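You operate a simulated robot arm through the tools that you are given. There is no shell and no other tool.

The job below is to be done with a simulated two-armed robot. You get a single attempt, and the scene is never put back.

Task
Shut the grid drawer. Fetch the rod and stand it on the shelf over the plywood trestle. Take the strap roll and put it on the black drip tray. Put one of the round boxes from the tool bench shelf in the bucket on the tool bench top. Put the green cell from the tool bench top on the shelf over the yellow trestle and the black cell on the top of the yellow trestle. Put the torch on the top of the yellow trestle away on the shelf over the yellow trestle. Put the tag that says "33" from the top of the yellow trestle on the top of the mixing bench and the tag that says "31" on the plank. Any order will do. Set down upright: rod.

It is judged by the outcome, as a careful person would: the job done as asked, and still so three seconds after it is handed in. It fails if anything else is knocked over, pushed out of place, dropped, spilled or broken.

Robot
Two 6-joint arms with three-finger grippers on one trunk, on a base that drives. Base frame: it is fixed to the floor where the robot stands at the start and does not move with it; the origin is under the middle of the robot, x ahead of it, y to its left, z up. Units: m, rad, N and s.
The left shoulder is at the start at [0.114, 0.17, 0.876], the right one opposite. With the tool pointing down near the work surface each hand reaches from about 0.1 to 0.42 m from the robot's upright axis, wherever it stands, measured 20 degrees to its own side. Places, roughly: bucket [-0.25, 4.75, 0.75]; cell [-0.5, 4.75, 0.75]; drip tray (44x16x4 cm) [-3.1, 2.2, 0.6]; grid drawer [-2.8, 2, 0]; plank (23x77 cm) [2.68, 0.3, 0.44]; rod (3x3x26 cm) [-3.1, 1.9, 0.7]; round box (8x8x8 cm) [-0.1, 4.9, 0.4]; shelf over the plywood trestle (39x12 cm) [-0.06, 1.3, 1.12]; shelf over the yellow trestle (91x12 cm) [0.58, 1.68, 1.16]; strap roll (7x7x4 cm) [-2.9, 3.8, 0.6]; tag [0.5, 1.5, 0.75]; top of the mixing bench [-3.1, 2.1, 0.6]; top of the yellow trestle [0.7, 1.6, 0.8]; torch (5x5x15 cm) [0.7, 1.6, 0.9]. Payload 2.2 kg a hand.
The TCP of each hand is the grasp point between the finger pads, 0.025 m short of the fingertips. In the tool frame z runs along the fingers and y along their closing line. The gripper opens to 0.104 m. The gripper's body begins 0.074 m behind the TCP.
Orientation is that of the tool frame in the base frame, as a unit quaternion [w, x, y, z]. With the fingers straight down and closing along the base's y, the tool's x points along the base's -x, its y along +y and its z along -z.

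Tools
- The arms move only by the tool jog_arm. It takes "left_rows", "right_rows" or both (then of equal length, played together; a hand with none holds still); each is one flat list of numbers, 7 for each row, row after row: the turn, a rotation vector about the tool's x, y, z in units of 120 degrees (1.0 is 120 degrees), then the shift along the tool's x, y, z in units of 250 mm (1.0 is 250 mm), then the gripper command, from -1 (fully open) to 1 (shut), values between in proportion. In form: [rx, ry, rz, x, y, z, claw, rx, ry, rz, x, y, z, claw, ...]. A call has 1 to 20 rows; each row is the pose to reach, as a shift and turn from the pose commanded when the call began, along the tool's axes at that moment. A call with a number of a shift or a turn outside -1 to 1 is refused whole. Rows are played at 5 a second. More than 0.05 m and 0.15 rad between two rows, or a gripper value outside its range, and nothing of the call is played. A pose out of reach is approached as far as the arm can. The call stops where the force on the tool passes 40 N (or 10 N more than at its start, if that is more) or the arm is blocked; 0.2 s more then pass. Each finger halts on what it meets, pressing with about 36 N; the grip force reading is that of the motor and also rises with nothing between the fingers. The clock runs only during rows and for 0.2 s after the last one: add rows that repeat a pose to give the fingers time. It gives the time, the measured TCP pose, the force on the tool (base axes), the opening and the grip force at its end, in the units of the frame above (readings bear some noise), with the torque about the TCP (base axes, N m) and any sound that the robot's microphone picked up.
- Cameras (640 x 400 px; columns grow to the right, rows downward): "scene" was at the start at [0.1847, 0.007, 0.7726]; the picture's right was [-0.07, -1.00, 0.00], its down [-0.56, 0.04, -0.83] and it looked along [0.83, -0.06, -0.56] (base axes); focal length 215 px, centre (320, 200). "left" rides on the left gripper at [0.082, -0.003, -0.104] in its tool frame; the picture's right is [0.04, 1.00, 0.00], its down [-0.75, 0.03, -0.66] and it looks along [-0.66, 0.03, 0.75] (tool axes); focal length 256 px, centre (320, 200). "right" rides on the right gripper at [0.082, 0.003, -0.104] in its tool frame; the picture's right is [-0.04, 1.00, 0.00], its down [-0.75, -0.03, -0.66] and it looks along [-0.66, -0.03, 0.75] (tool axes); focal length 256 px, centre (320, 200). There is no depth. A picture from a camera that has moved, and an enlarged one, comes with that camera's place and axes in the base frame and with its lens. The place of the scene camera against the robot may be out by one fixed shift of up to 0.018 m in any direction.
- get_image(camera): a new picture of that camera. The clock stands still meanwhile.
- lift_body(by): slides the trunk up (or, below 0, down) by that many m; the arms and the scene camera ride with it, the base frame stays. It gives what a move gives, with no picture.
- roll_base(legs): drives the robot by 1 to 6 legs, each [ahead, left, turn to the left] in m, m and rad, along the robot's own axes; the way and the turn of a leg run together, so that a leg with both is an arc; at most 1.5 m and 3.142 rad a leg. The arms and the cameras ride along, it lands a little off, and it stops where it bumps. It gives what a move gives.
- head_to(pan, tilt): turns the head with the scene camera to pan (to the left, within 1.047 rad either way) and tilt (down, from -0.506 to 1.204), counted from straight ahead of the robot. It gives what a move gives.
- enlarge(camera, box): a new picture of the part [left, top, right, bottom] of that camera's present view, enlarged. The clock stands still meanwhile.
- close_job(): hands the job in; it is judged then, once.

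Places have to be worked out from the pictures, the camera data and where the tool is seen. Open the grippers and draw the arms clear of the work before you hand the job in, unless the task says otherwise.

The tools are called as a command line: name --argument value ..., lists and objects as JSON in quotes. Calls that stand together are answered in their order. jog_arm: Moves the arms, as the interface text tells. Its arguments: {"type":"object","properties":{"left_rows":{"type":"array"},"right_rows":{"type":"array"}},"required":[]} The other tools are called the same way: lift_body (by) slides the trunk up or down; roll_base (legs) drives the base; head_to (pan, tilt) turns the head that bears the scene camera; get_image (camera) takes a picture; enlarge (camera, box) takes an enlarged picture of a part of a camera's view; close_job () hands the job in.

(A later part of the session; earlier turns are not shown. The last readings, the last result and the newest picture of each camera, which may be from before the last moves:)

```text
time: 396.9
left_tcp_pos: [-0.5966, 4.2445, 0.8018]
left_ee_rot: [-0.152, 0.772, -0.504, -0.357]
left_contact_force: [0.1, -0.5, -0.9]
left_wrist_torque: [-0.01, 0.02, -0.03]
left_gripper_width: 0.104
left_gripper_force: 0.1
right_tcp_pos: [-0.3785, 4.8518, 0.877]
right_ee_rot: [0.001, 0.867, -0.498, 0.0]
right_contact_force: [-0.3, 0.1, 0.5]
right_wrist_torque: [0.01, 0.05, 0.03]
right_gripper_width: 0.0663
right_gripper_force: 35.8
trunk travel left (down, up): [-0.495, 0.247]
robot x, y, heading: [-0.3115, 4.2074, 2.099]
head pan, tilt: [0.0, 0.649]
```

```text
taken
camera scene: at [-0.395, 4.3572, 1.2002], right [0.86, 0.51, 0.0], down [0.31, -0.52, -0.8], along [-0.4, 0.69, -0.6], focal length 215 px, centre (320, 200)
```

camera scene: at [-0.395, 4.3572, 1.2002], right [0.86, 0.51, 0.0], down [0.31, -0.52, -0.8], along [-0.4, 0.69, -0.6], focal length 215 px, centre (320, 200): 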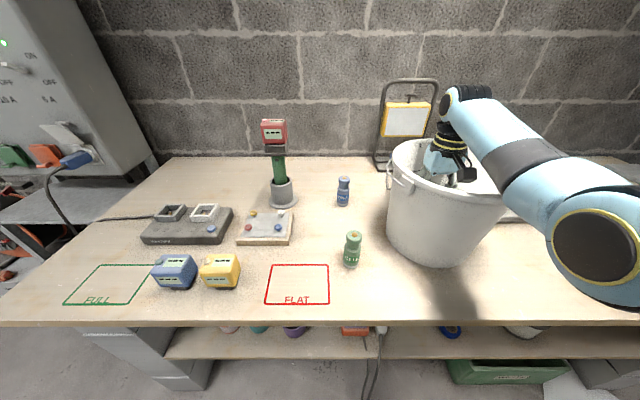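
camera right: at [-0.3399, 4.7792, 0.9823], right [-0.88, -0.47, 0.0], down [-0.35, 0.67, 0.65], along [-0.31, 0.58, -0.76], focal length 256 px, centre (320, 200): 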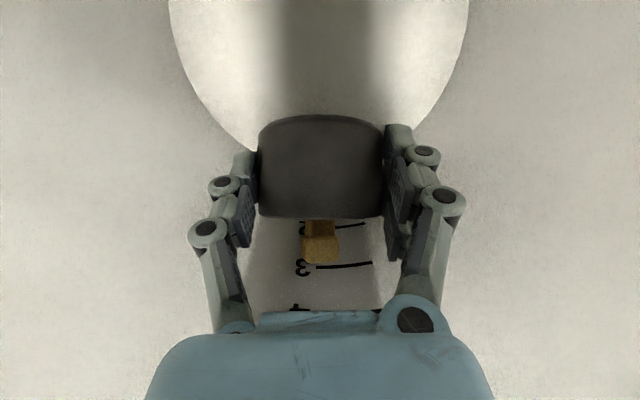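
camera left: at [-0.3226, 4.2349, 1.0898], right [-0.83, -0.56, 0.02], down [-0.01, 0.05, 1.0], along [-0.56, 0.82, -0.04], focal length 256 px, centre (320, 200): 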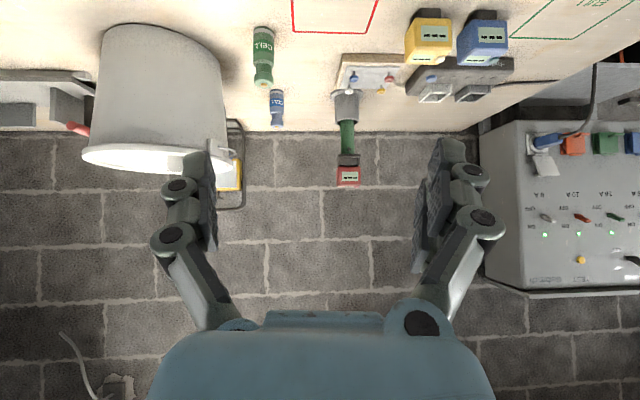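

The forearm is close to the rim, so I'll raise the trunk 8 cm and then reach down with a straighter arm.

lift_body --by 0.08

jog_arm --right_rows '[0, 0, 0, 0, 0, 0.15, 1, 0, 0, 0, 0, 0, 0.3, 1, 0, 0, 0, 0, 0, 0.45, 1, 0, 0, 0, 0, 0, 0.54, 1]'

get_image --camera "scene"

get_image --camera "right"

```text
time: 398.1
left_tcp_pos: [-0.5977, 4.2449, 0.8819]
left_ee_rot: [-0.152, 0.772, -0.504, -0.357]
left_contact_force: [-0.1, -0.5, -0.2]
left_wrist_torque: [0.02, 0.01, -0.02]
left_gripper_width: 0.104
left_gripper_force: 0.0
right_tcp_pos: [-0.3782, 4.8505, 0.9576]
right_ee_rot: [0.001, 0.867, -0.499, 0.002]
right_contact_force: [-0.1, 0.1, -1.3]
right_wrist_torque: [-0.01, 0.01, 0.03]
right_gripper_width: 0.066
right_gripper_force: 36.2
trunk travel left (down, up): [-0.575, 0.167]
robot x, y, heading: [-0.3119, 4.2046, 2.103]
head pan, tilt: [0.0, 0.649]
```

```text
time: 399.1
left_tcp_pos: [-0.5957, 4.2434, 0.8834]
left_ee_rot: [-0.151, 0.772, -0.503, -0.358]
left_contact_force: [-0.5, 0.9, 0.4]
left_wrist_torque: [0.02, -0.02, 0.01]
left_gripper_width: 0.1042
left_gripper_force: 0.1
right_tcp_pos: [-0.3773, 4.8508, 0.8288]
right_ee_rot: [-0.004, 0.867, -0.499, -0.003]
right_contact_force: [4.3, 3.2, 35.5]
right_wrist_torque: [0.33, -0.03, -0.09]
right_gripper_width: 0.0716
right_gripper_force: 35.7
right hand out of reach, approached as far as the arm can: row 4
trunk travel left (down, up): [-0.575, 0.167]
robot x, y, heading: [-0.3164, 4.2097, 2.101]
head pan, tilt: [0.0, 0.649]
```

```text
taken
camera scene: at [-0.3939, 4.3546, 1.2817], right [0.86, 0.51, 0.0], down [0.31, -0.52, -0.8], along [-0.4, 0.69, -0.6], focal length 215 px, centre (320, 200)
```

scene: 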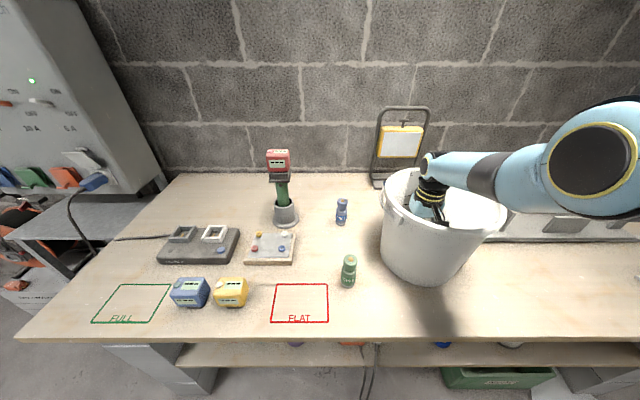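

```text
taken
camera right: at [-0.3396, 4.779, 0.9329], right [-0.88, -0.47, 0.0], down [-0.35, 0.66, 0.66], along [-0.31, 0.59, -0.75], focal length 256 px, centre (320, 200)
```

right: 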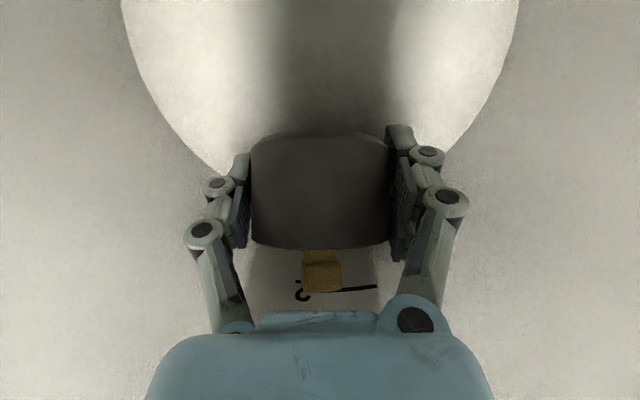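

The box has touched the bucket floor. Ease off and open, then rise straight out.

jog_arm --right_rows '[0, 0, 0, 0, 0, -0.02, 1, 0, 0, 0, 0, 0, -0.02, -0.4, 0, 0, 0, 0, 0, -0.02, -0.7, 0, 0, 0, 0, 0, -0.02, -0.7, 0, 0, 0, 0, 0, -0.02, -0.7, 0, 0, 0, 0, 0, -0.15, -0.7, 0, 0, 0, 0, 0, -0.3, -0.7, 0, 0, 0, 0, 0, -0.45, -0.7]'

get_image --camera "right"

get_image --camera "scene"

```text
time: 400.9
left_tcp_pos: [-0.597, 4.245, 0.8817]
left_ee_rot: [-0.152, 0.771, -0.504, -0.357]
left_contact_force: [1.0, -1.2, -0.6]
left_wrist_torque: [0.01, 0.0, -0.03]
left_gripper_width: 0.1038
left_gripper_force: 0.0
right_tcp_pos: [-0.3769, 4.8481, 0.9383]
right_ee_rot: [0.001, 0.866, -0.499, 0.002]
right_contact_force: [-0.2, -0.3, 0.7]
right_wrist_torque: [0.01, -0.01, -0.02]
right_gripper_width: 0.0882
right_gripper_force: 0.0
trunk travel left (down, up): [-0.575, 0.167]
robot x, y, heading: [-0.3124, 4.2065, 2.104]
head pan, tilt: [0.0, 0.649]
```

```text
taken
camera right: at [-0.339, 4.776, 1.0422], right [-0.88, -0.47, 0.0], down [-0.35, 0.67, 0.65], along [-0.3, 0.58, -0.76], focal length 256 px, centre (320, 200)
```

right: 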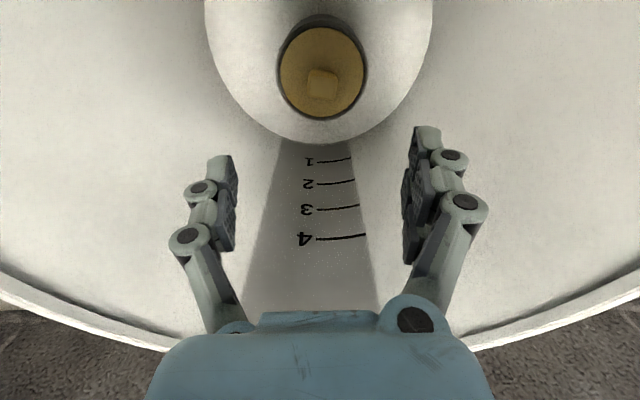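

```text
taken
camera scene: at [-0.3943, 4.3558, 1.2811], right [0.86, 0.51, 0.0], down [0.31, -0.52, -0.8], along [-0.4, 0.69, -0.6], focal length 215 px, centre (320, 200)
```

scene: 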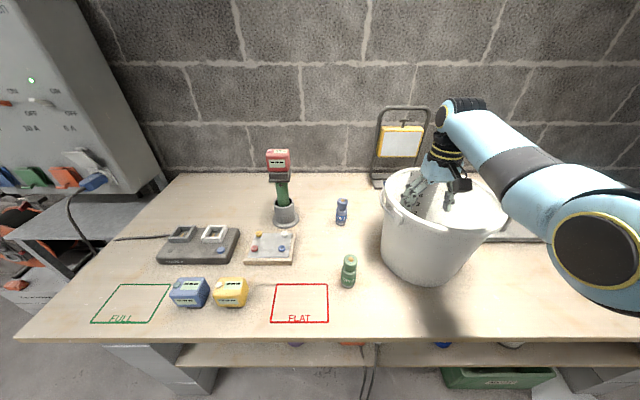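

The round box stands in the bucket. Raise the trunk, back off slightly and shift right for the green cell with the left hand.

lift_body --by 0.16

roll_base --legs '[[-0.2, 0, 0], [0, -0.3, 0]]'

get_image --camera "scene"

get_image --camera "left"

get_image --camera "right"

```text
time: 402.7
left_tcp_pos: [-0.597, 4.2438, 1.0418]
left_ee_rot: [-0.152, 0.772, -0.504, -0.357]
left_contact_force: [0.6, -0.4, -0.2]
left_wrist_torque: [-0.02, -0.03, -0.01]
left_gripper_width: 0.1043
left_gripper_force: 0.1
right_tcp_pos: [-0.3781, 4.8492, 1.0963]
right_ee_rot: [0.001, 0.867, -0.498, 0.002]
right_contact_force: [1.1, 1.2, 0.6]
right_wrist_torque: [0.04, 0.0, -0.04]
right_gripper_width: 0.0883
right_gripper_force: 0.0
trunk travel left (down, up): [-0.735, 0.007]
robot x, y, heading: [-0.3137, 4.205, 2.105]
head pan, tilt: [0.0, 0.649]
```

```text
time: 406.0
left_tcp_pos: [-0.227, 4.2233, 1.0413]
left_ee_rot: [-0.153, 0.771, -0.505, -0.357]
left_contact_force: [-0.4, 0.7, -1.1]
left_wrist_torque: [-0.04, 0.01, 0.0]
left_gripper_width: 0.1039
left_gripper_force: 0.0
right_tcp_pos: [-0.0056, 4.826, 1.0961]
right_ee_rot: [0.0, 0.866, -0.5, 0.0]
right_contact_force: [0.7, 0.2, 0.3]
right_wrist_torque: [-0.06, 0.01, -0.04]
right_gripper_width: 0.0882
right_gripper_force: 0.1
trunk travel left (down, up): [-0.735, 0.007]
robot x, y, heading: [0.0559, 4.1864, 2.096]
head pan, tilt: [0.0, 0.649]
```

```text
taken
camera scene: at [-0.024, 4.3337, 1.4416], right [0.86, 0.5, 0.0], down [0.3, -0.52, -0.8], along [-0.4, 0.69, -0.6], focal length 215 px, centre (320, 200)
```

scene: 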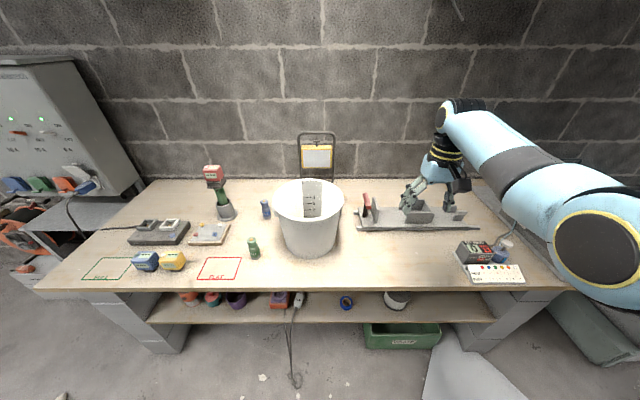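

```text
taken
camera left: at [-0.1636, 4.1069, 1.0573], right [-0.88, -0.47, 0.1], down [0.06, 0.1, 0.99], along [-0.48, 0.88, -0.06], focal length 256 px, centre (320, 200)
```

left: 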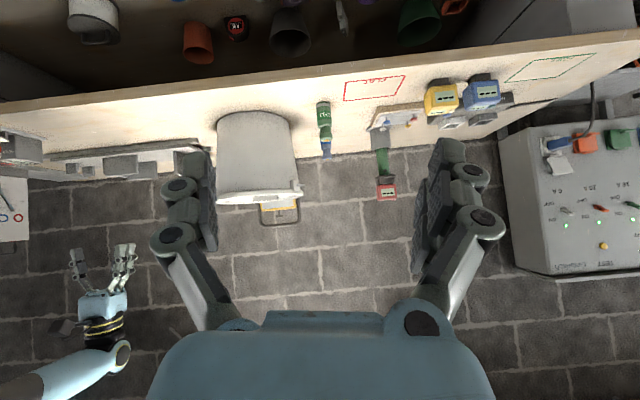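

```text
taken
camera right: at [0.0323, 4.7543, 1.2011], right [-0.89, -0.47, 0.0], down [-0.35, 0.67, 0.65], along [-0.3, 0.58, -0.76], focal length 256 px, centre (320, 200)
```

right: 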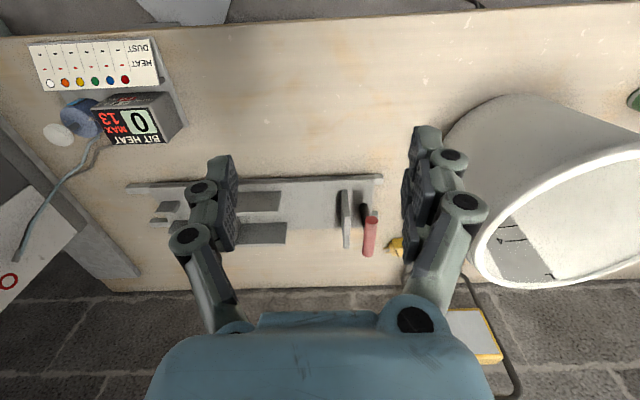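

Green cell is straight ahead of the left hand. Pull the right hand back, straighten the left tool, and lower the trunk.

jog_arm --right_rows '[0, 0, 0, 0.165, 0, 0, -0.7, 0, 0, 0, 0.33, 0, 0, -0.7, 0, 0, 0, 0.495, 0, 0, -0.7, 0, 0, 0, 0.66, 0, 0, -0.7, 0, 0, 0, 0.825, 0, 0, -0.7, 0, 0, 0, 0.95, 0, 0, -0.7]' --left_rows '[0.0075, 0.0152, -0.0212, 0, 0, 0, -1, 0.015, 0.0305, -0.0425, 0, 0, 0, -1, 0.0226, 0.0457, -0.0637, 0, 0, 0, -1, 0.0226, 0.0457, -0.0637, 0, 0, 0, -1, 0.0226, 0.0457, -0.0637, 0, 0, 0, -1, 0.0226, 0.0457, -0.0637, 0, 0, 0, -1]'

lift_body --by -0.2

roll_base --legs '[[0.18, 0, 0]]'

get_image --camera "left"

get_image --camera "scene"

```text
time: 407.4
left_tcp_pos: [-0.2265, 4.2211, 1.0428]
left_ee_rot: [-0.169, 0.815, -0.467, -0.297]
left_contact_force: [-0.2, -0.2, -0.3]
left_wrist_torque: [0.0, -0.03, 0.03]
left_gripper_width: 0.1041
left_gripper_force: 0.1
right_tcp_pos: [0.1131, 4.6172, 1.0962]
right_ee_rot: [0.0, 0.866, -0.5, 0.0]
right_contact_force: [0.1, 0.1, 0.6]
right_wrist_torque: [0.02, 0.02, 0.01]
right_gripper_width: 0.0884
right_gripper_force: 0.0
trunk travel left (down, up): [-0.735, 0.007]
robot x, y, heading: [0.0558, 4.1858, 2.101]
head pan, tilt: [0.0, 0.649]
```

```text
time: 409.6
left_tcp_pos: [-0.2272, 4.2237, 0.8433]
left_ee_rot: [-0.17, 0.815, -0.468, -0.297]
left_contact_force: [-0.6, -0.3, 0.0]
left_wrist_torque: [-0.02, 0.02, 0.03]
left_gripper_width: 0.1042
left_gripper_force: 0.0
right_tcp_pos: [0.1124, 4.6205, 0.8972]
right_ee_rot: [0.0, 0.866, -0.5, 0.0]
right_contact_force: [0.2, -0.5, 0.1]
right_wrist_torque: [0.02, -0.01, -0.01]
right_gripper_width: 0.0884
right_gripper_force: 0.1
trunk travel left (down, up): [-0.535, 0.207]
robot x, y, heading: [0.0581, 4.1851, 2.1]
head pan, tilt: [0.0, 0.649]
```

```text
time: 411.1
left_tcp_pos: [-0.3197, 4.3786, 0.8428]
left_ee_rot: [-0.169, 0.816, -0.467, -0.296]
left_contact_force: [-0.4, 0.6, 0.4]
left_wrist_torque: [-0.03, -0.03, -0.01]
left_gripper_width: 0.1041
left_gripper_force: 0.0
right_tcp_pos: [0.0194, 4.779, 0.8958]
right_ee_rot: [0.0, 0.866, -0.499, 0.001]
right_contact_force: [0.4, -0.2, 0.5]
right_wrist_torque: [-0.01, -0.05, 0.02]
right_gripper_width: 0.0886
right_gripper_force: 0.1
trunk travel left (down, up): [-0.535, 0.207]
robot x, y, heading: [-0.0363, 4.3403, 2.103]
head pan, tilt: [0.0, 0.649]
```

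```text
taken
camera left: at [-0.251, 4.2691, 0.8697], right [-0.85, -0.53, -0.02], down [-0.1, 0.12, 0.99], along [-0.52, 0.84, -0.16], focal length 256 px, centre (320, 200)
```

left: 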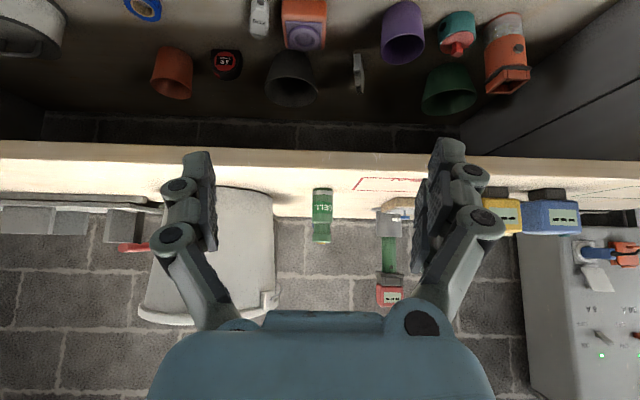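

```text
taken
camera scene: at [-0.1174, 4.4922, 1.2405], right [0.86, 0.51, 0.0], down [0.31, -0.52, -0.8], along [-0.4, 0.69, -0.61], focal length 215 px, centre (320, 200)
```

scene: 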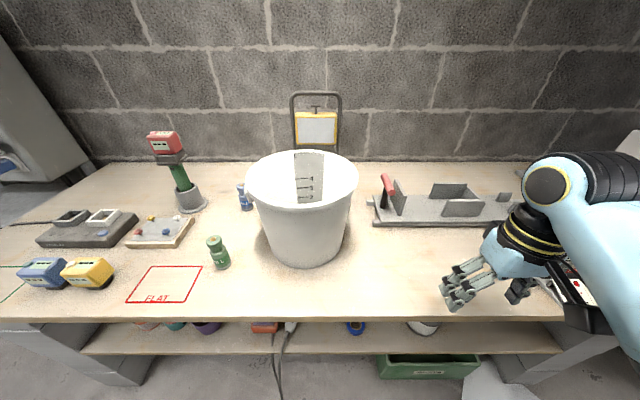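

Bench top is nearer z≈0.78; green cell at F≈4.245, R≈1.957. Advance most of the way and check.

jog_arm --left_rows '[0, 0, 0, -0.12, 0.004, 0.1, -0.6, 0, 0, 0, -0.24, 0.008, 0.2, -0.5, 0, 0, 0, -0.36, 0.012, 0.3, -0.5, 0, 0, 0, -0.48, 0.016, 0.4, -0.5, 0, 0, 0, -0.6, 0.02, 0.5, -0.5, 0, 0, 0, -0.7, 0.024, 0.6, -0.5]'

get_image --camera "left"

enlarge --camera "scene" --box '[130, 200, 290, 300]'

```text
time: 412.5
left_tcp_pos: [-0.4425, 4.5759, 0.838]
left_ee_rot: [-0.17, 0.816, -0.467, -0.297]
left_contact_force: [-1.1, -0.3, 0.5]
left_wrist_torque: [0.04, 0.01, 0.0]
left_gripper_width: 0.0779
left_gripper_force: 0.0
right_tcp_pos: [0.0206, 4.7777, 0.8966]
right_ee_rot: [0.0, 0.867, -0.499, 0.001]
right_contact_force: [0.4, -0.6, -0.3]
right_wrist_torque: [-0.04, -0.03, -0.02]
right_gripper_width: 0.0884
right_gripper_force: 0.0
trunk travel left (down, up): [-0.535, 0.207]
robot x, y, heading: [-0.0374, 4.3408, 2.1]
head pan, tilt: [0.0, 0.649]
```

```text
taken
camera left: at [-0.3741, 4.4657, 0.8655], right [-0.85, -0.53, -0.02], down [-0.1, 0.12, 0.99], along [-0.52, 0.84, -0.16], focal length 256 px, centre (320, 200)
```

left: 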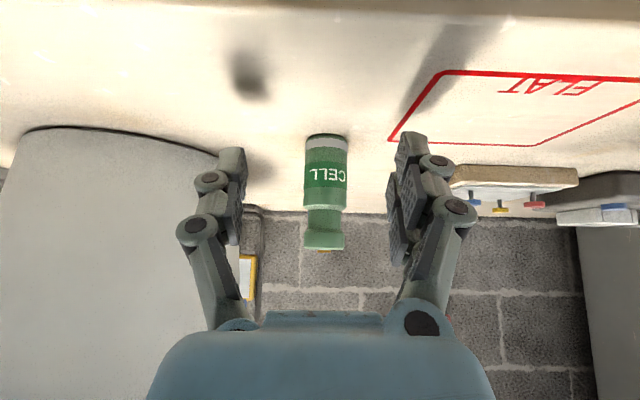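

```text
4.00 times, centred on (210, 250) of scene
camera zoom: at [-0.1173, 4.492, 1.2405], right [0.86, 0.51, 0.0], down [0.31, -0.52, -0.8], along [-0.4, 0.69, -0.61], focal length 860 px, centre (760, 0)
```

zoom: 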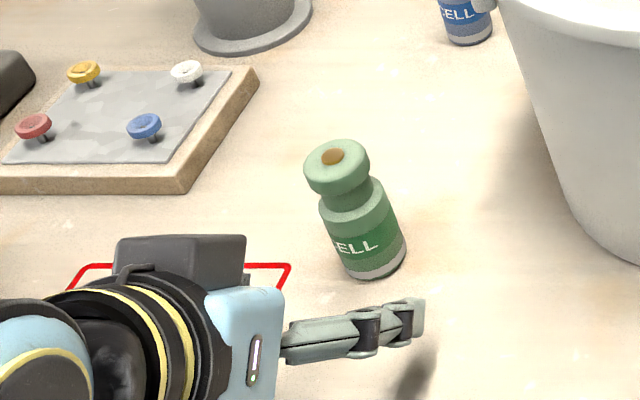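

Cell centred; final approach 8.8 cm and close.

jog_arm --left_rows '[0, 0, 0, -0.08, 0.024, 0.09, -0.5, 0, 0, 0, -0.16, 0.024, 0.18, -0.5, 0, 0, 0, -0.236, 0.024, 0.266, -0.5, 0, 0, 0, -0.236, 0.024, 0.266, 0, 0, 0, 0, -0.236, 0.024, 0.266, 0.6, 0, 0, 0, -0.236, 0.024, 0.266, 1, 0, 0, 0, -0.236, 0.024, 0.266, 1]'

get_image --camera "left"

```text
time: 414.1
left_tcp_pos: [-0.4933, 4.6493, 0.8308]
left_ee_rot: [-0.169, 0.815, -0.467, -0.298]
left_contact_force: [-1.9, 0.2, 2.3]
left_wrist_torque: [-0.07, 0.14, 0.0]
left_gripper_width: 0.031
left_gripper_force: 35.6
right_tcp_pos: [0.0216, 4.7774, 0.8972]
right_ee_rot: [0.0, 0.866, -0.5, 0.001]
right_contact_force: [-1.1, 0.0, 0.7]
right_wrist_torque: [0.01, 0.04, 0.01]
right_gripper_width: 0.0884
right_gripper_force: 0.2
trunk travel left (down, up): [-0.535, 0.207]
robot x, y, heading: [-0.0376, 4.3426, 2.1]
head pan, tilt: [0.0, 0.649]
```

```text
taken
camera left: at [-0.425, 4.5374, 0.8564], right [-0.85, -0.53, -0.02], down [-0.1, 0.12, 0.99], along [-0.52, 0.84, -0.16], focal length 256 px, centre (320, 200)
```

left: 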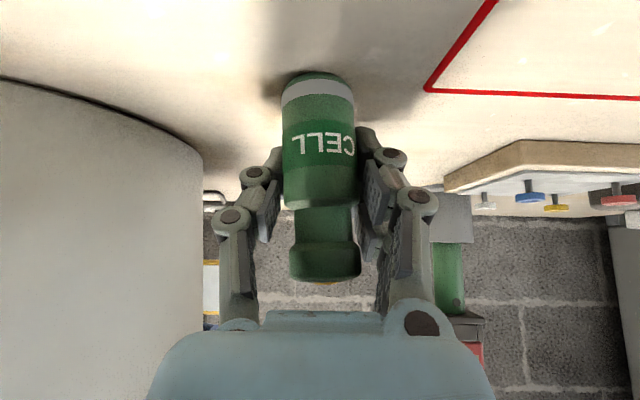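

Green cell gripped. Lift with the trunk and back away a bit.

lift_body --by 0.15

roll_base --legs '[[-0.25, 0, 0]]'

get_image --camera "left"

get_image --camera "right"

get_image --camera "scene"

```text
time: 415.8
left_tcp_pos: [-0.4918, 4.6476, 0.9758]
left_ee_rot: [-0.169, 0.816, -0.467, -0.296]
left_contact_force: [1.0, 0.4, -1.0]
left_wrist_torque: [-0.01, 0.03, 0.01]
left_gripper_width: 0.0307
left_gripper_force: 36.3
right_tcp_pos: [0.02, 4.7774, 1.0453]
right_ee_rot: [0.0, 0.867, -0.499, 0.001]
right_contact_force: [0.0, 0.2, -0.3]
right_wrist_torque: [0.01, 0.02, -0.04]
right_gripper_width: 0.0884
right_gripper_force: 0.0
trunk travel left (down, up): [-0.685, 0.057]
robot x, y, heading: [-0.0401, 4.3438, 2.099]
head pan, tilt: [0.0, 0.649]
```

```text
time: 417.6
left_tcp_pos: [-0.3622, 4.4313, 0.977]
left_ee_rot: [-0.17, 0.815, -0.468, -0.298]
left_contact_force: [-0.2, -0.6, -1.3]
left_wrist_torque: [0.04, 0.02, 0.0]
left_gripper_width: 0.0306
left_gripper_force: 36.2
right_tcp_pos: [0.1488, 4.5601, 1.0461]
right_ee_rot: [0.0, 0.866, -0.501, 0.0]
right_contact_force: [-1.0, -0.2, -0.3]
right_wrist_torque: [0.01, 0.0, 0.02]
right_gripper_width: 0.0882
right_gripper_force: 0.1
trunk travel left (down, up): [-0.685, 0.057]
robot x, y, heading: [0.0946, 4.1244, 2.096]
head pan, tilt: [0.0, 0.649]
```

```text
taken
camera left: at [-0.295, 4.3209, 1.0044], right [-0.85, -0.53, -0.02], down [-0.1, 0.12, 0.99], along [-0.52, 0.84, -0.16], focal length 256 px, centre (320, 200)
```

left: 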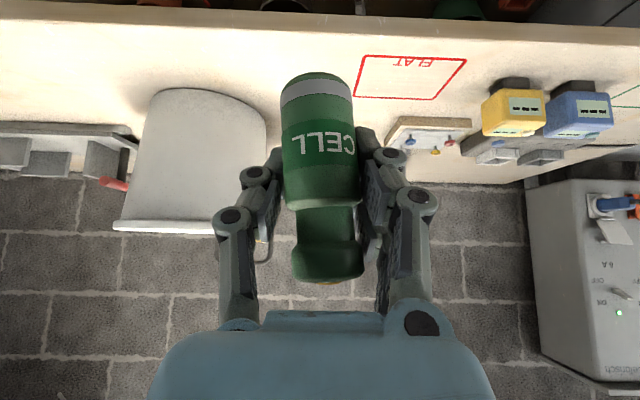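

```text
taken
camera right: at [0.1867, 4.4879, 1.1514], right [-0.89, -0.46, 0.0], down [-0.35, 0.67, 0.66], along [-0.3, 0.58, -0.75], focal length 256 px, centre (320, 200)
```

right: 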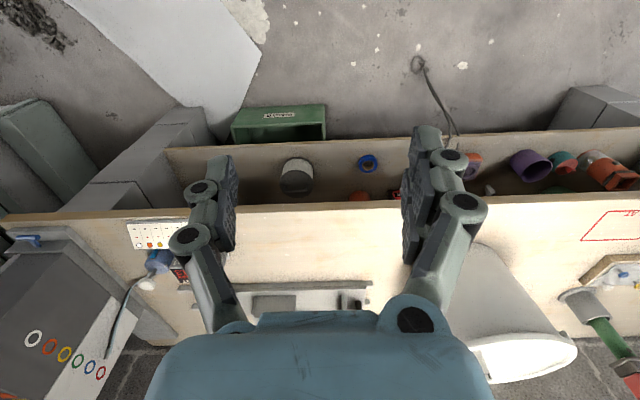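

```text
taken
camera scene: at [0.0109, 4.2732, 1.3915], right [0.86, 0.5, 0.0], down [0.3, -0.52, -0.8], along [-0.4, 0.69, -0.6], focal length 215 px, centre (320, 200)
```

scene: 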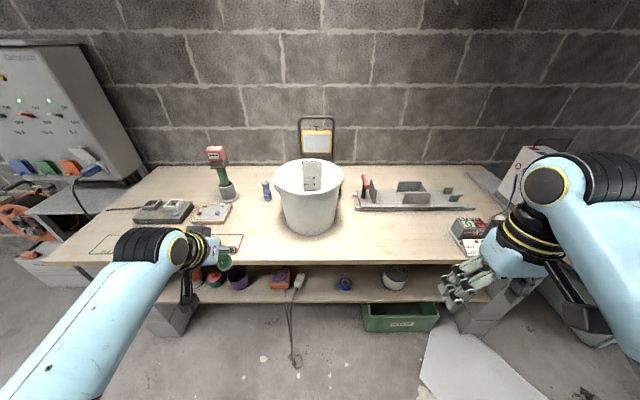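

Now look for the black cell behind the bucket from the scene camera.

enlarge --camera "scene" --box '[260, 140, 400, 240]'

```text
4.00 times, centred on (330, 190) of scene
camera zoom: at [0.0109, 4.2732, 1.3915], right [0.86, 0.5, 0.0], down [0.3, -0.52, -0.8], along [-0.4, 0.69, -0.6], focal length 860 px, centre (280, 240)
```

zoom: 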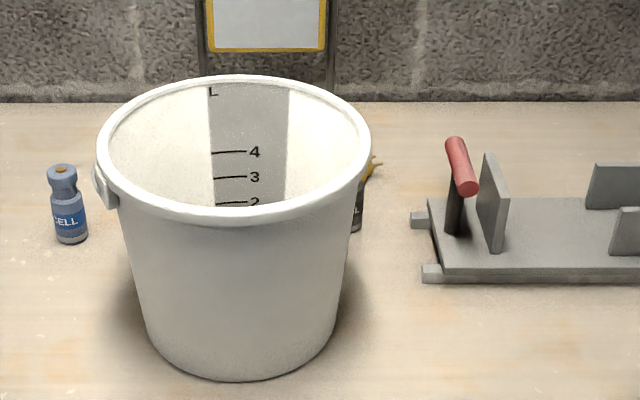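

jog_arm --right_rows '[0, -0.067, 0, 0, 0, 0, -0.6, 0, -0.133, 0, 0, 0, 0, -0.6, 0, -0.2, 0, 0, 0, 0, -0.6, 0, -0.267, 0, 0, 0, 0, -0.6, 0, -0.333, 0, 0, 0, 0, -0.6]'

get_image --camera "right"

enlarge --camera "right" --box '[300, 20, 500, 160]'

```text
time: 418.8
left_tcp_pos: [-0.3633, 4.4322, 0.9761]
left_ee_rot: [-0.169, 0.815, -0.468, -0.297]
left_contact_force: [0.6, -0.1, -1.1]
left_wrist_torque: [0.0, -0.01, 0.03]
left_gripper_width: 0.0303
left_gripper_force: 35.8
right_tcp_pos: [0.1481, 4.56, 1.0482]
right_ee_rot: [-0.171, 0.814, -0.47, -0.296]
right_contact_force: [0.1, 0.4, -0.2]
right_wrist_torque: [0.0, -0.04, -0.04]
right_gripper_width: 0.0835
right_gripper_force: 0.0
trunk travel left (down, up): [-0.685, 0.057]
robot x, y, heading: [0.0851, 4.1227, 2.097]
head pan, tilt: [0.0, 0.649]
```

```text
taken
camera right: at [0.2105, 4.4467, 1.0749], right [-0.88, -0.47, 0.03], down [-0.05, 0.15, 0.99], along [-0.47, 0.87, -0.16], focal length 256 px, centre (320, 200)
```

right: 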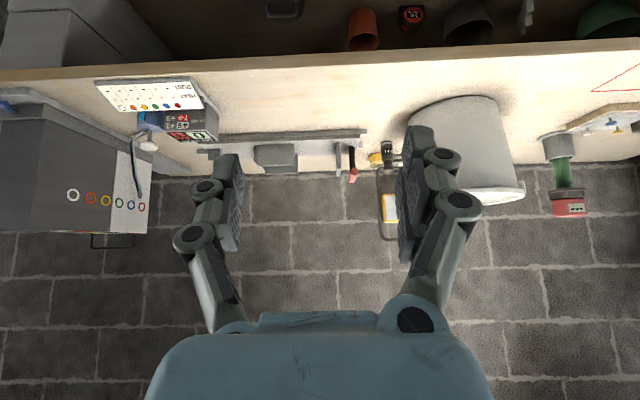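

```text
2.86 times, centred on (400, 90) of right
camera zoom: at [0.2105, 4.4467, 1.0749], right [-0.88, -0.47, 0.03], down [-0.05, 0.15, 0.99], along [-0.47, 0.87, -0.16], focal length 731 px, centre (91, 514)
```

zoom: 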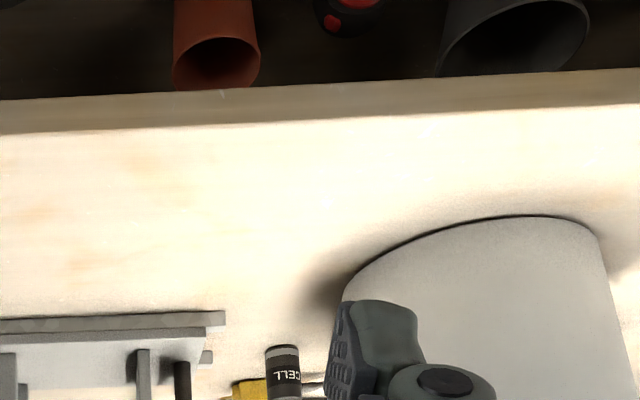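

The black cell is at about F 4.495, R 2.275, close to the bucket. I need a better look: shift the base left 0.12 m and extend the right hand forward.

roll_base --legs '[[0, 0.14, 0]]'

jog_arm --right_rows '[0, 0, 0, -0.128, 0, 0.107, -0.6, 0, 0, 0, -0.255, 0, 0.214, -0.6, 0, 0, 0, -0.383, 0, 0.321, -0.6, 0, 0, 0, -0.51, 0, 0.428, -0.6, 0, 0, 0, -0.638, 0, 0.535, -0.6, 0, 0, 0, -0.766, 0, 0.643, -0.6]'

get_image --camera "right"

```text
time: 420.2
left_tcp_pos: [-0.4854, 4.3614, 0.9774]
left_ee_rot: [-0.17, 0.815, -0.468, -0.296]
left_contact_force: [-0.3, -0.4, -1.0]
left_wrist_torque: [0.01, 0.01, -0.03]
left_gripper_width: 0.0305
left_gripper_force: 36.3
right_tcp_pos: [0.027, 4.4889, 1.0474]
right_ee_rot: [-0.171, 0.814, -0.471, -0.294]
right_contact_force: [-0.3, 0.2, 0.2]
right_wrist_torque: [0.02, -0.02, -0.03]
right_gripper_width: 0.083
right_gripper_force: 0.1
trunk travel left (down, up): [-0.685, 0.057]
robot x, y, heading: [-0.0328, 4.0544, 2.094]
head pan, tilt: [0.0, 0.649]
```

```text
time: 421.6
left_tcp_pos: [-0.4855, 4.3636, 0.976]
left_ee_rot: [-0.17, 0.815, -0.469, -0.296]
left_contact_force: [-0.6, -0.1, -1.0]
left_wrist_torque: [0.02, 0.01, 0.01]
left_gripper_width: 0.0301
left_gripper_force: 35.2
right_tcp_pos: [-0.1006, 4.709, 1.0447]
right_ee_rot: [-0.171, 0.814, -0.471, -0.294]
right_contact_force: [-0.1, 0.2, -0.3]
right_wrist_torque: [-0.01, -0.01, -0.01]
right_gripper_width: 0.0833
right_gripper_force: 0.1
trunk travel left (down, up): [-0.685, 0.057]
robot x, y, heading: [-0.0286, 4.0545, 2.096]
head pan, tilt: [0.0, 0.649]
```

```text
taken
camera right: at [-0.0379, 4.5951, 1.0738], right [-0.88, -0.47, 0.03], down [-0.05, 0.15, 0.99], along [-0.47, 0.87, -0.16], focal length 256 px, centre (320, 200)
```

right: 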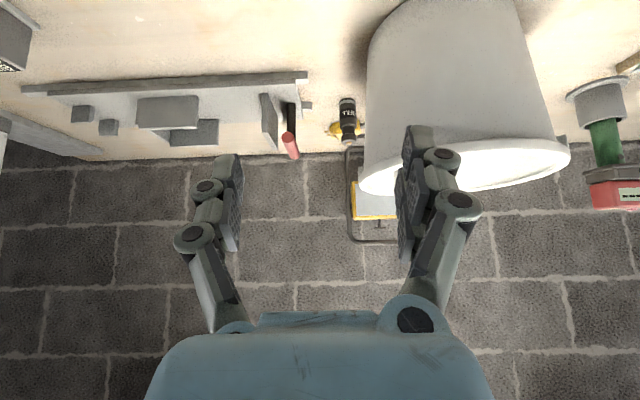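

enlarge --camera "right" --box '[250, 70, 400, 180]'

get_image --camera "scene"

```text
3.64 times, centred on (325, 125) of right
camera zoom: at [-0.0379, 4.5951, 1.0738], right [-0.88, -0.47, 0.03], down [-0.05, 0.15, 0.99], along [-0.47, 0.87, -0.16], focal length 931 px, centre (302, 473)
```

zoom: 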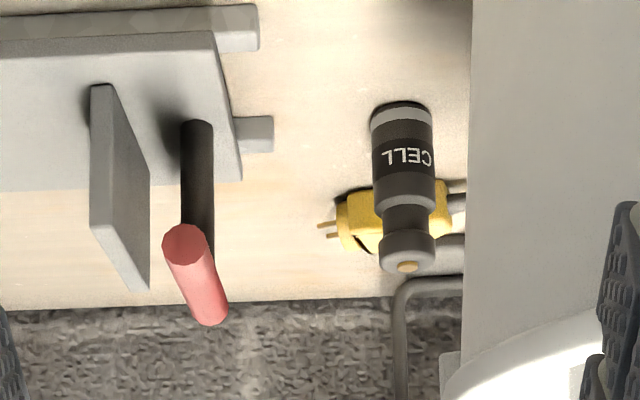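

```text
taken
camera scene: at [-0.1129, 4.2044, 1.3912], right [0.87, 0.5, 0.0], down [0.3, -0.52, -0.8], along [-0.4, 0.69, -0.61], focal length 215 px, centre (320, 200)
```

scene: 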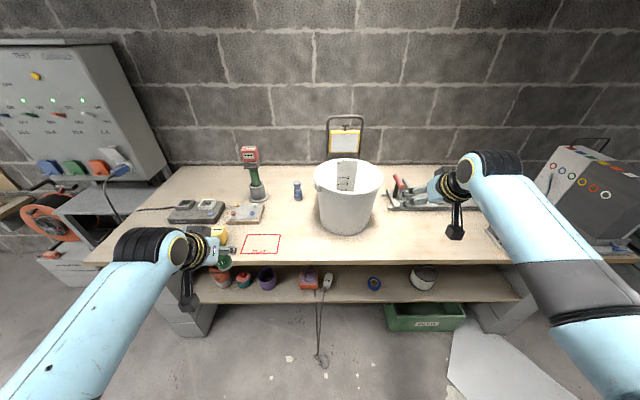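

Clear view now: there's ~5 cm free behind the cell (yellow plug), bucket rim on the left, red handle on the right. I'll use a vertical grasp with the wrist yawed ~25°. First retract the left hand and make the right tool vertical and higher.

jog_arm --right_rows '[0, 0.0667, 0, -0.041, 0, -0.049, -0.5, 0, 0.133, 0, -0.082, 0, -0.098, -0.5, 0, 0.2, 0, -0.124, 0, -0.147, -0.5, 0, 0.267, 0, -0.165, 0, -0.196, -0.5, 0, 0.333, 0, -0.206, 0, -0.245, -0.5]' --left_rows '[0, 0, 0, 0.097, 0, -0.134, 1, 0, 0, 0, 0.194, 0, -0.267, 1, 0, 0, 0, 0.29, 0, -0.4, 1, 0, 0, 0, 0.387, 0, -0.534, 1, 0, 0, 0, 0.484, 0, -0.668, 1]'

jog_arm --right_rows '[0, 0, -0.07, 0, 0, 0, -0.5, 0, 0, -0.14, 0, 0, 0, -0.5, 0, 0, -0.208, 0, 0, 0, -0.5]'

get_image --camera "right"

get_image --camera "scene"

```text
time: 422.8
left_tcp_pos: [-0.3817, 4.1882, 1.0279]
left_ee_rot: [-0.17, 0.814, -0.469, -0.297]
left_contact_force: [0.6, 0.7, -1.7]
left_wrist_torque: [-0.01, 0.02, -0.05]
left_gripper_width: 0.0297
left_gripper_force: 35.7
right_tcp_pos: [-0.0974, 4.7056, 1.127]
right_ee_rot: [0.0, 0.865, -0.502, 0.001]
right_contact_force: [0.0, -1.1, -0.3]
right_wrist_torque: [0.01, 0.0, 0.0]
right_gripper_width: 0.0779
right_gripper_force: 0.0
trunk travel left (down, up): [-0.685, 0.057]
robot x, y, heading: [-0.0323, 4.0552, 2.093]
head pan, tilt: [0.0, 0.649]
```

```text
time: 423.6
left_tcp_pos: [-0.3828, 4.1889, 1.027]
left_ee_rot: [-0.171, 0.814, -0.469, -0.296]
left_contact_force: [-0.3, -0.2, -1.0]
left_wrist_torque: [0.02, 0.01, 0.03]
left_gripper_width: 0.03
left_gripper_force: 35.5
right_tcp_pos: [-0.0976, 4.7072, 1.1255]
right_ee_rot: [0.0, 0.954, -0.301, 0.001]
right_contact_force: [-0.9, 0.6, 0.9]
right_wrist_torque: [-0.01, 0.02, -0.02]
right_gripper_width: 0.0783
right_gripper_force: 0.0
trunk travel left (down, up): [-0.685, 0.057]
robot x, y, heading: [-0.0314, 4.0521, 2.096]
head pan, tilt: [0.0, 0.649]
```

```text
taken
camera right: at [-0.033, 4.6573, 1.2313], right [-0.61, -0.79, 0.0], down [-0.6, 0.46, 0.66], along [-0.52, 0.4, -0.76], focal length 256 px, centre (320, 200)
```

right: 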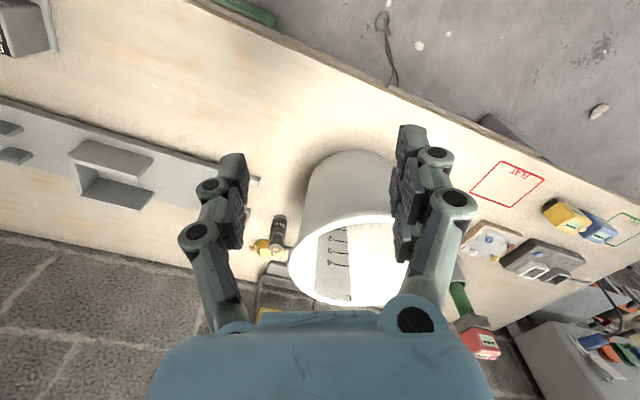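

```text
taken
camera scene: at [-0.1119, 4.203, 1.3914], right [0.87, 0.5, 0.0], down [0.3, -0.52, -0.8], along [-0.4, 0.69, -0.6], focal length 215 px, centre (320, 200)
```

scene: 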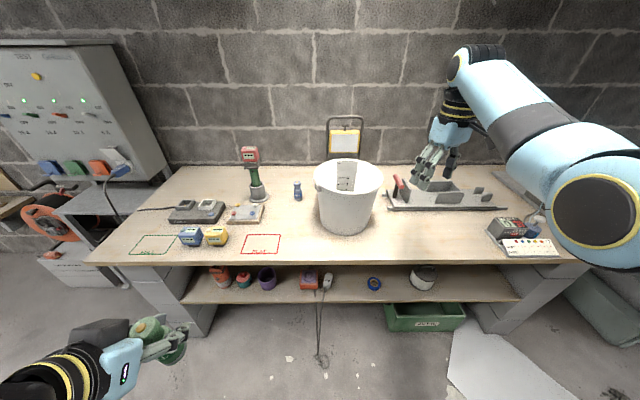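

Drive the base 0.39 m forward and 5 cm left so the right hand hangs above the black cell.

roll_base --legs '[[0, 0.05, 0], [0.37, 0, 0]]'

get_image --camera "right"

get_image --camera "scene"

```text
time: 426.4
left_tcp_pos: [-0.6111, 4.4884, 1.0269]
left_ee_rot: [-0.17, 0.814, -0.471, -0.296]
left_contact_force: [-0.1, 0.2, -0.7]
left_wrist_torque: [0.01, -0.02, -0.03]
left_gripper_width: 0.03
left_gripper_force: 36.2
right_tcp_pos: [-0.3243, 5.0039, 1.1263]
right_ee_rot: [-0.001, 0.952, -0.305, 0.001]
right_contact_force: [-0.4, 0.7, -0.2]
right_wrist_torque: [0.02, -0.05, -0.01]
right_gripper_width: 0.0777
right_gripper_force: 0.0
trunk travel left (down, up): [-0.685, 0.057]
robot x, y, heading: [-0.2578, 4.3511, 2.088]
head pan, tilt: [0.0, 0.649]
```

```text
taken
camera right: at [-0.2588, 4.9543, 1.231], right [-0.61, -0.79, 0.0], down [-0.6, 0.46, 0.66], along [-0.52, 0.4, -0.76], focal length 256 px, centre (320, 200)
```

right: 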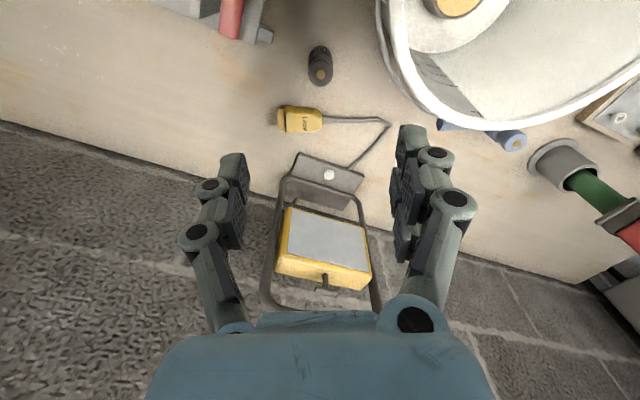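

```text
taken
camera scene: at [-0.3401, 4.5006, 1.3913], right [0.87, 0.5, 0.0], down [0.3, -0.53, -0.8], along [-0.4, 0.69, -0.61], focal length 215 px, centre (320, 200)
```

scene: 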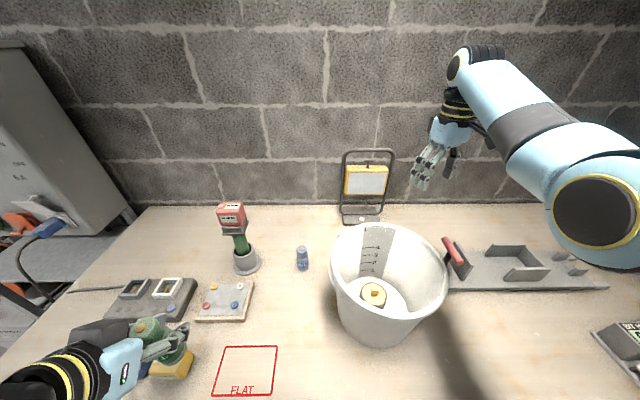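

Nearly above the cell (F 4.49, R 2.275). Fine-adjust the right hand, pull the left hand back off the bench, and lower the trunk 0.11 m.

jog_arm --right_rows '[0, 0, 0, -0.03, -0.009, 0, -0.5, 0, 0, 0, -0.06, -0.018, 0, -0.5, 0, 0, 0, -0.091, -0.026, 0, -0.5]' --left_rows '[0, 0, 0, 0.102, 0, -0.086, 1, 0, 0, 0, 0.204, 0, -0.171, 1, 0, 0, 0, 0.306, 0, -0.257, 1]'

lift_body --by -0.11

get_image --camera "right"

get_image --camera "scene"

```text
time: 427.2
left_tcp_pos: [-0.5601, 4.3992, 1.0287]
left_ee_rot: [-0.171, 0.813, -0.471, -0.297]
left_contact_force: [0.3, -0.7, -1.8]
left_wrist_torque: [0.02, 0.01, -0.01]
left_gripper_width: 0.03
left_gripper_force: 35.8
right_tcp_pos: [-0.338, 5.0213, 1.1278]
right_ee_rot: [0.0, 0.953, -0.304, 0.0]
right_contact_force: [1.1, 0.3, 0.5]
right_wrist_torque: [0.02, 0.01, 0.0]
right_gripper_width: 0.0777
right_gripper_force: 0.1
trunk travel left (down, up): [-0.685, 0.057]
robot x, y, heading: [-0.261, 4.3479, 2.09]
head pan, tilt: [0.0, 0.649]
```

```text
time: 428.7
left_tcp_pos: [-0.5615, 4.4023, 0.9189]
left_ee_rot: [-0.171, 0.813, -0.471, -0.297]
left_contact_force: [0.1, 0.7, -0.4]
left_wrist_torque: [0.02, 0.03, -0.02]
left_gripper_width: 0.0299
left_gripper_force: 35.8
right_tcp_pos: [-0.3385, 5.0222, 1.0176]
right_ee_rot: [0.0, 0.952, -0.305, 0.0]
right_contact_force: [0.3, -0.4, 0.1]
right_wrist_torque: [0.02, -0.01, 0.0]
right_gripper_width: 0.078
right_gripper_force: 0.1
trunk travel left (down, up): [-0.575, 0.167]
robot x, y, heading: [-0.2598, 4.3504, 2.089]
head pan, tilt: [0.0, 0.649]
```

```text
taken
camera right: at [-0.2733, 4.9723, 1.1215], right [-0.61, -0.79, 0.0], down [-0.6, 0.46, 0.66], along [-0.52, 0.4, -0.76], focal length 256 px, centre (320, 200)
```

right: 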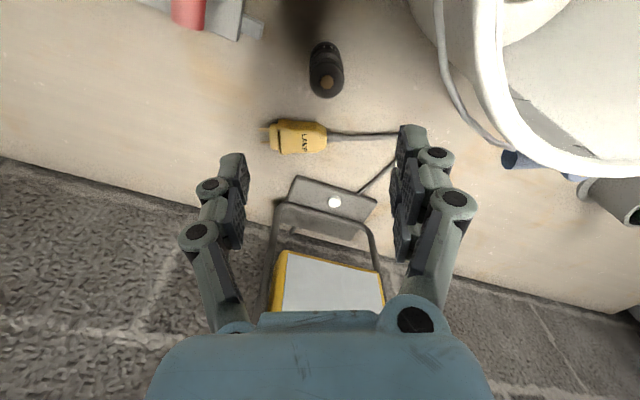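

```text
taken
camera scene: at [-0.3399, 4.5004, 1.2812], right [0.87, 0.5, 0.0], down [0.3, -0.52, -0.8], along [-0.4, 0.69, -0.6], focal length 215 px, centre (320, 200)
```

scene: 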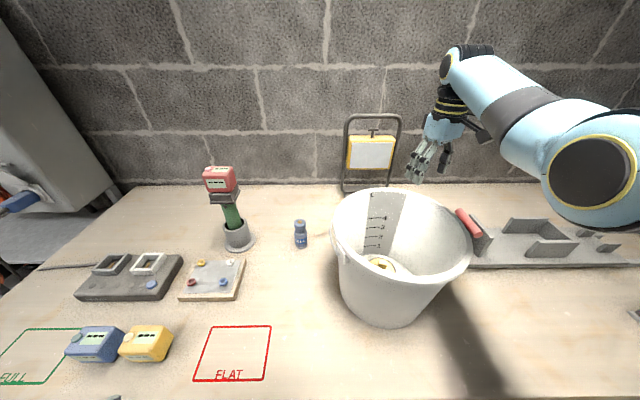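

Aligned within a few mm. Lower straight down onto the cell.

jog_arm --right_rows '[0, 0, 0, 0.02, 0, 0.15, -0.5, 0, 0, 0, 0.02, 0, 0.3, -0.5, 0, 0, 0, 0.02, 0, 0.45, -0.5, 0, 0, 0, 0.02, 0, 0.55, -0.5]'

get_image --camera "right"

get_image --camera "scene"

```text
time: 429.7
left_tcp_pos: [-0.5613, 4.4001, 0.9183]
left_ee_rot: [-0.171, 0.813, -0.471, -0.296]
left_contact_force: [-0.5, 0.2, -0.9]
left_wrist_torque: [-0.01, 0.0, 0.01]
left_gripper_width: 0.0298
left_gripper_force: 35.8
right_tcp_pos: [-0.3343, 5.019, 0.8796]
right_ee_rot: [0.0, 0.952, -0.305, 0.0]
right_contact_force: [0.3, 0.4, -0.3]
right_wrist_torque: [0.03, 0.05, -0.02]
right_gripper_width: 0.0782
right_gripper_force: 0.0
trunk travel left (down, up): [-0.575, 0.167]
robot x, y, heading: [-0.2597, 4.3512, 2.091]
head pan, tilt: [0.0, 0.649]
```

```text
taken
camera right: at [-0.2699, 4.9694, 0.9836], right [-0.61, -0.79, 0.0], down [-0.6, 0.46, 0.66], along [-0.52, 0.4, -0.75], focal length 256 px, centre (320, 200)
```

right: 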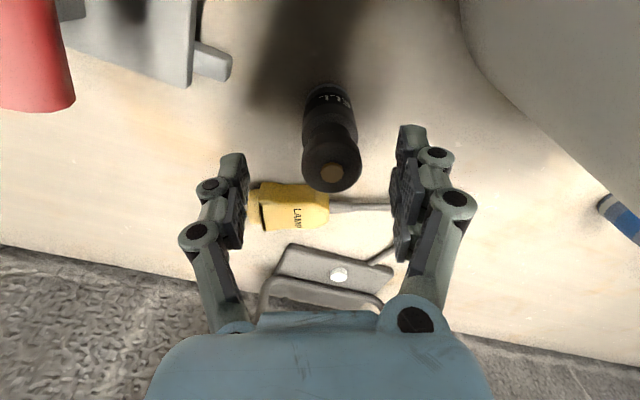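

```text
taken
camera scene: at [-0.3403, 4.5007, 1.281], right [0.87, 0.5, 0.0], down [0.3, -0.52, -0.8], along [-0.4, 0.69, -0.6], focal length 215 px, centre (320, 200)
```

scene: 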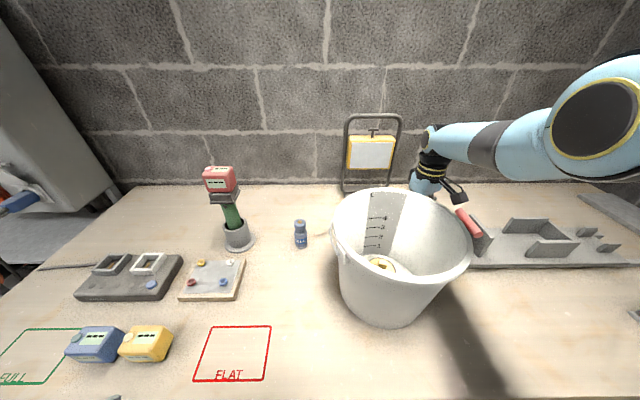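

Shift ~1 cm toward the camera side and lower the last 4 cm, then close.

jog_arm --right_rows '[0, 0, 0, 0.044, 0.02, 0, -0.5, 0, 0, 0, 0.044, 0.02, 0.09, -0.5, 0, 0, 0, 0.044, 0.02, 0.165, -0.5]'

get_image --camera "right"

```text
time: 430.5
left_tcp_pos: [-0.5609, 4.3995, 0.9175]
left_ee_rot: [-0.17, 0.813, -0.471, -0.297]
left_contact_force: [-0.4, -0.1, 0.2]
left_wrist_torque: [-0.01, 0.02, 0.01]
left_gripper_width: 0.03
left_gripper_force: 35.5
right_tcp_pos: [-0.3238, 5.0013, 0.8419]
right_ee_rot: [0.0, 0.952, -0.305, -0.001]
right_contact_force: [0.1, -0.5, 0.1]
right_wrist_torque: [0.02, 0.0, -0.03]
right_gripper_width: 0.0779
right_gripper_force: 0.0
right hand out of reach, approached as far as the arm can: row 3
trunk travel left (down, up): [-0.575, 0.167]
robot x, y, heading: [-0.263, 4.3491, 2.088]
head pan, tilt: [0.0, 0.649]
```

```text
taken
camera right: at [-0.2587, 4.9512, 0.9471], right [-0.61, -0.79, 0.0], down [-0.6, 0.46, 0.66], along [-0.52, 0.4, -0.75], focal length 256 px, centre (320, 200)
```

right: 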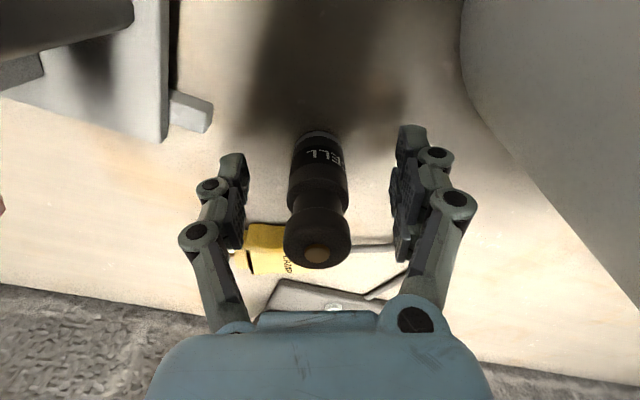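

Well aligned. Close on the black cell.

jog_arm --right_rows '[0, 0, 0, 0, 0, 0, 0, 0, 0, 0, 0, 0, 0, 0.6, 0, 0, 0, 0, 0, 0, 1, 0, 0, 0, 0, 0, 0, 1, 0, 0, 0, 0, 0, 0, 1]'

get_image --camera "right"

```text
time: 431.7
left_tcp_pos: [-0.5619, 4.4008, 0.9183]
left_ee_rot: [-0.171, 0.813, -0.471, -0.297]
left_contact_force: [0.4, -0.3, -0.8]
left_wrist_torque: [0.02, 0.03, -0.01]
left_gripper_width: 0.0299
left_gripper_force: 35.9
right_tcp_pos: [-0.3236, 5.0015, 0.8416]
right_ee_rot: [0.0, 0.952, -0.305, 0.001]
right_contact_force: [1.1, 0.0, 0.2]
right_wrist_torque: [-0.03, 0.0, -0.01]
right_gripper_width: 0.0342
right_gripper_force: 35.4
trunk travel left (down, up): [-0.575, 0.167]
robot x, y, heading: [-0.2684, 4.3495, 2.094]
head pan, tilt: [0.0, 0.649]
```

```text
taken
camera right: at [-0.2591, 4.9514, 0.947], right [-0.61, -0.79, 0.0], down [-0.6, 0.46, 0.66], along [-0.52, 0.4, -0.76], focal length 256 px, centre (320, 200)
```

right: 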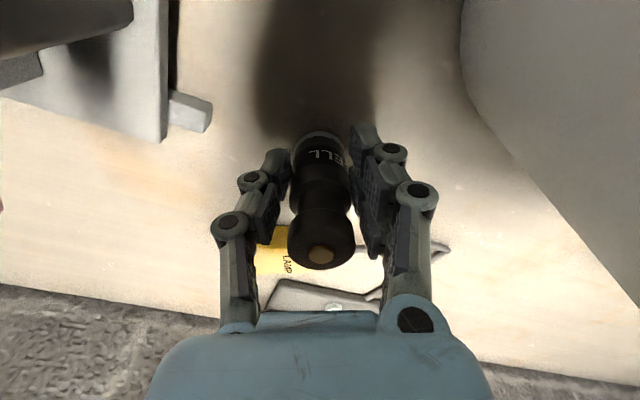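

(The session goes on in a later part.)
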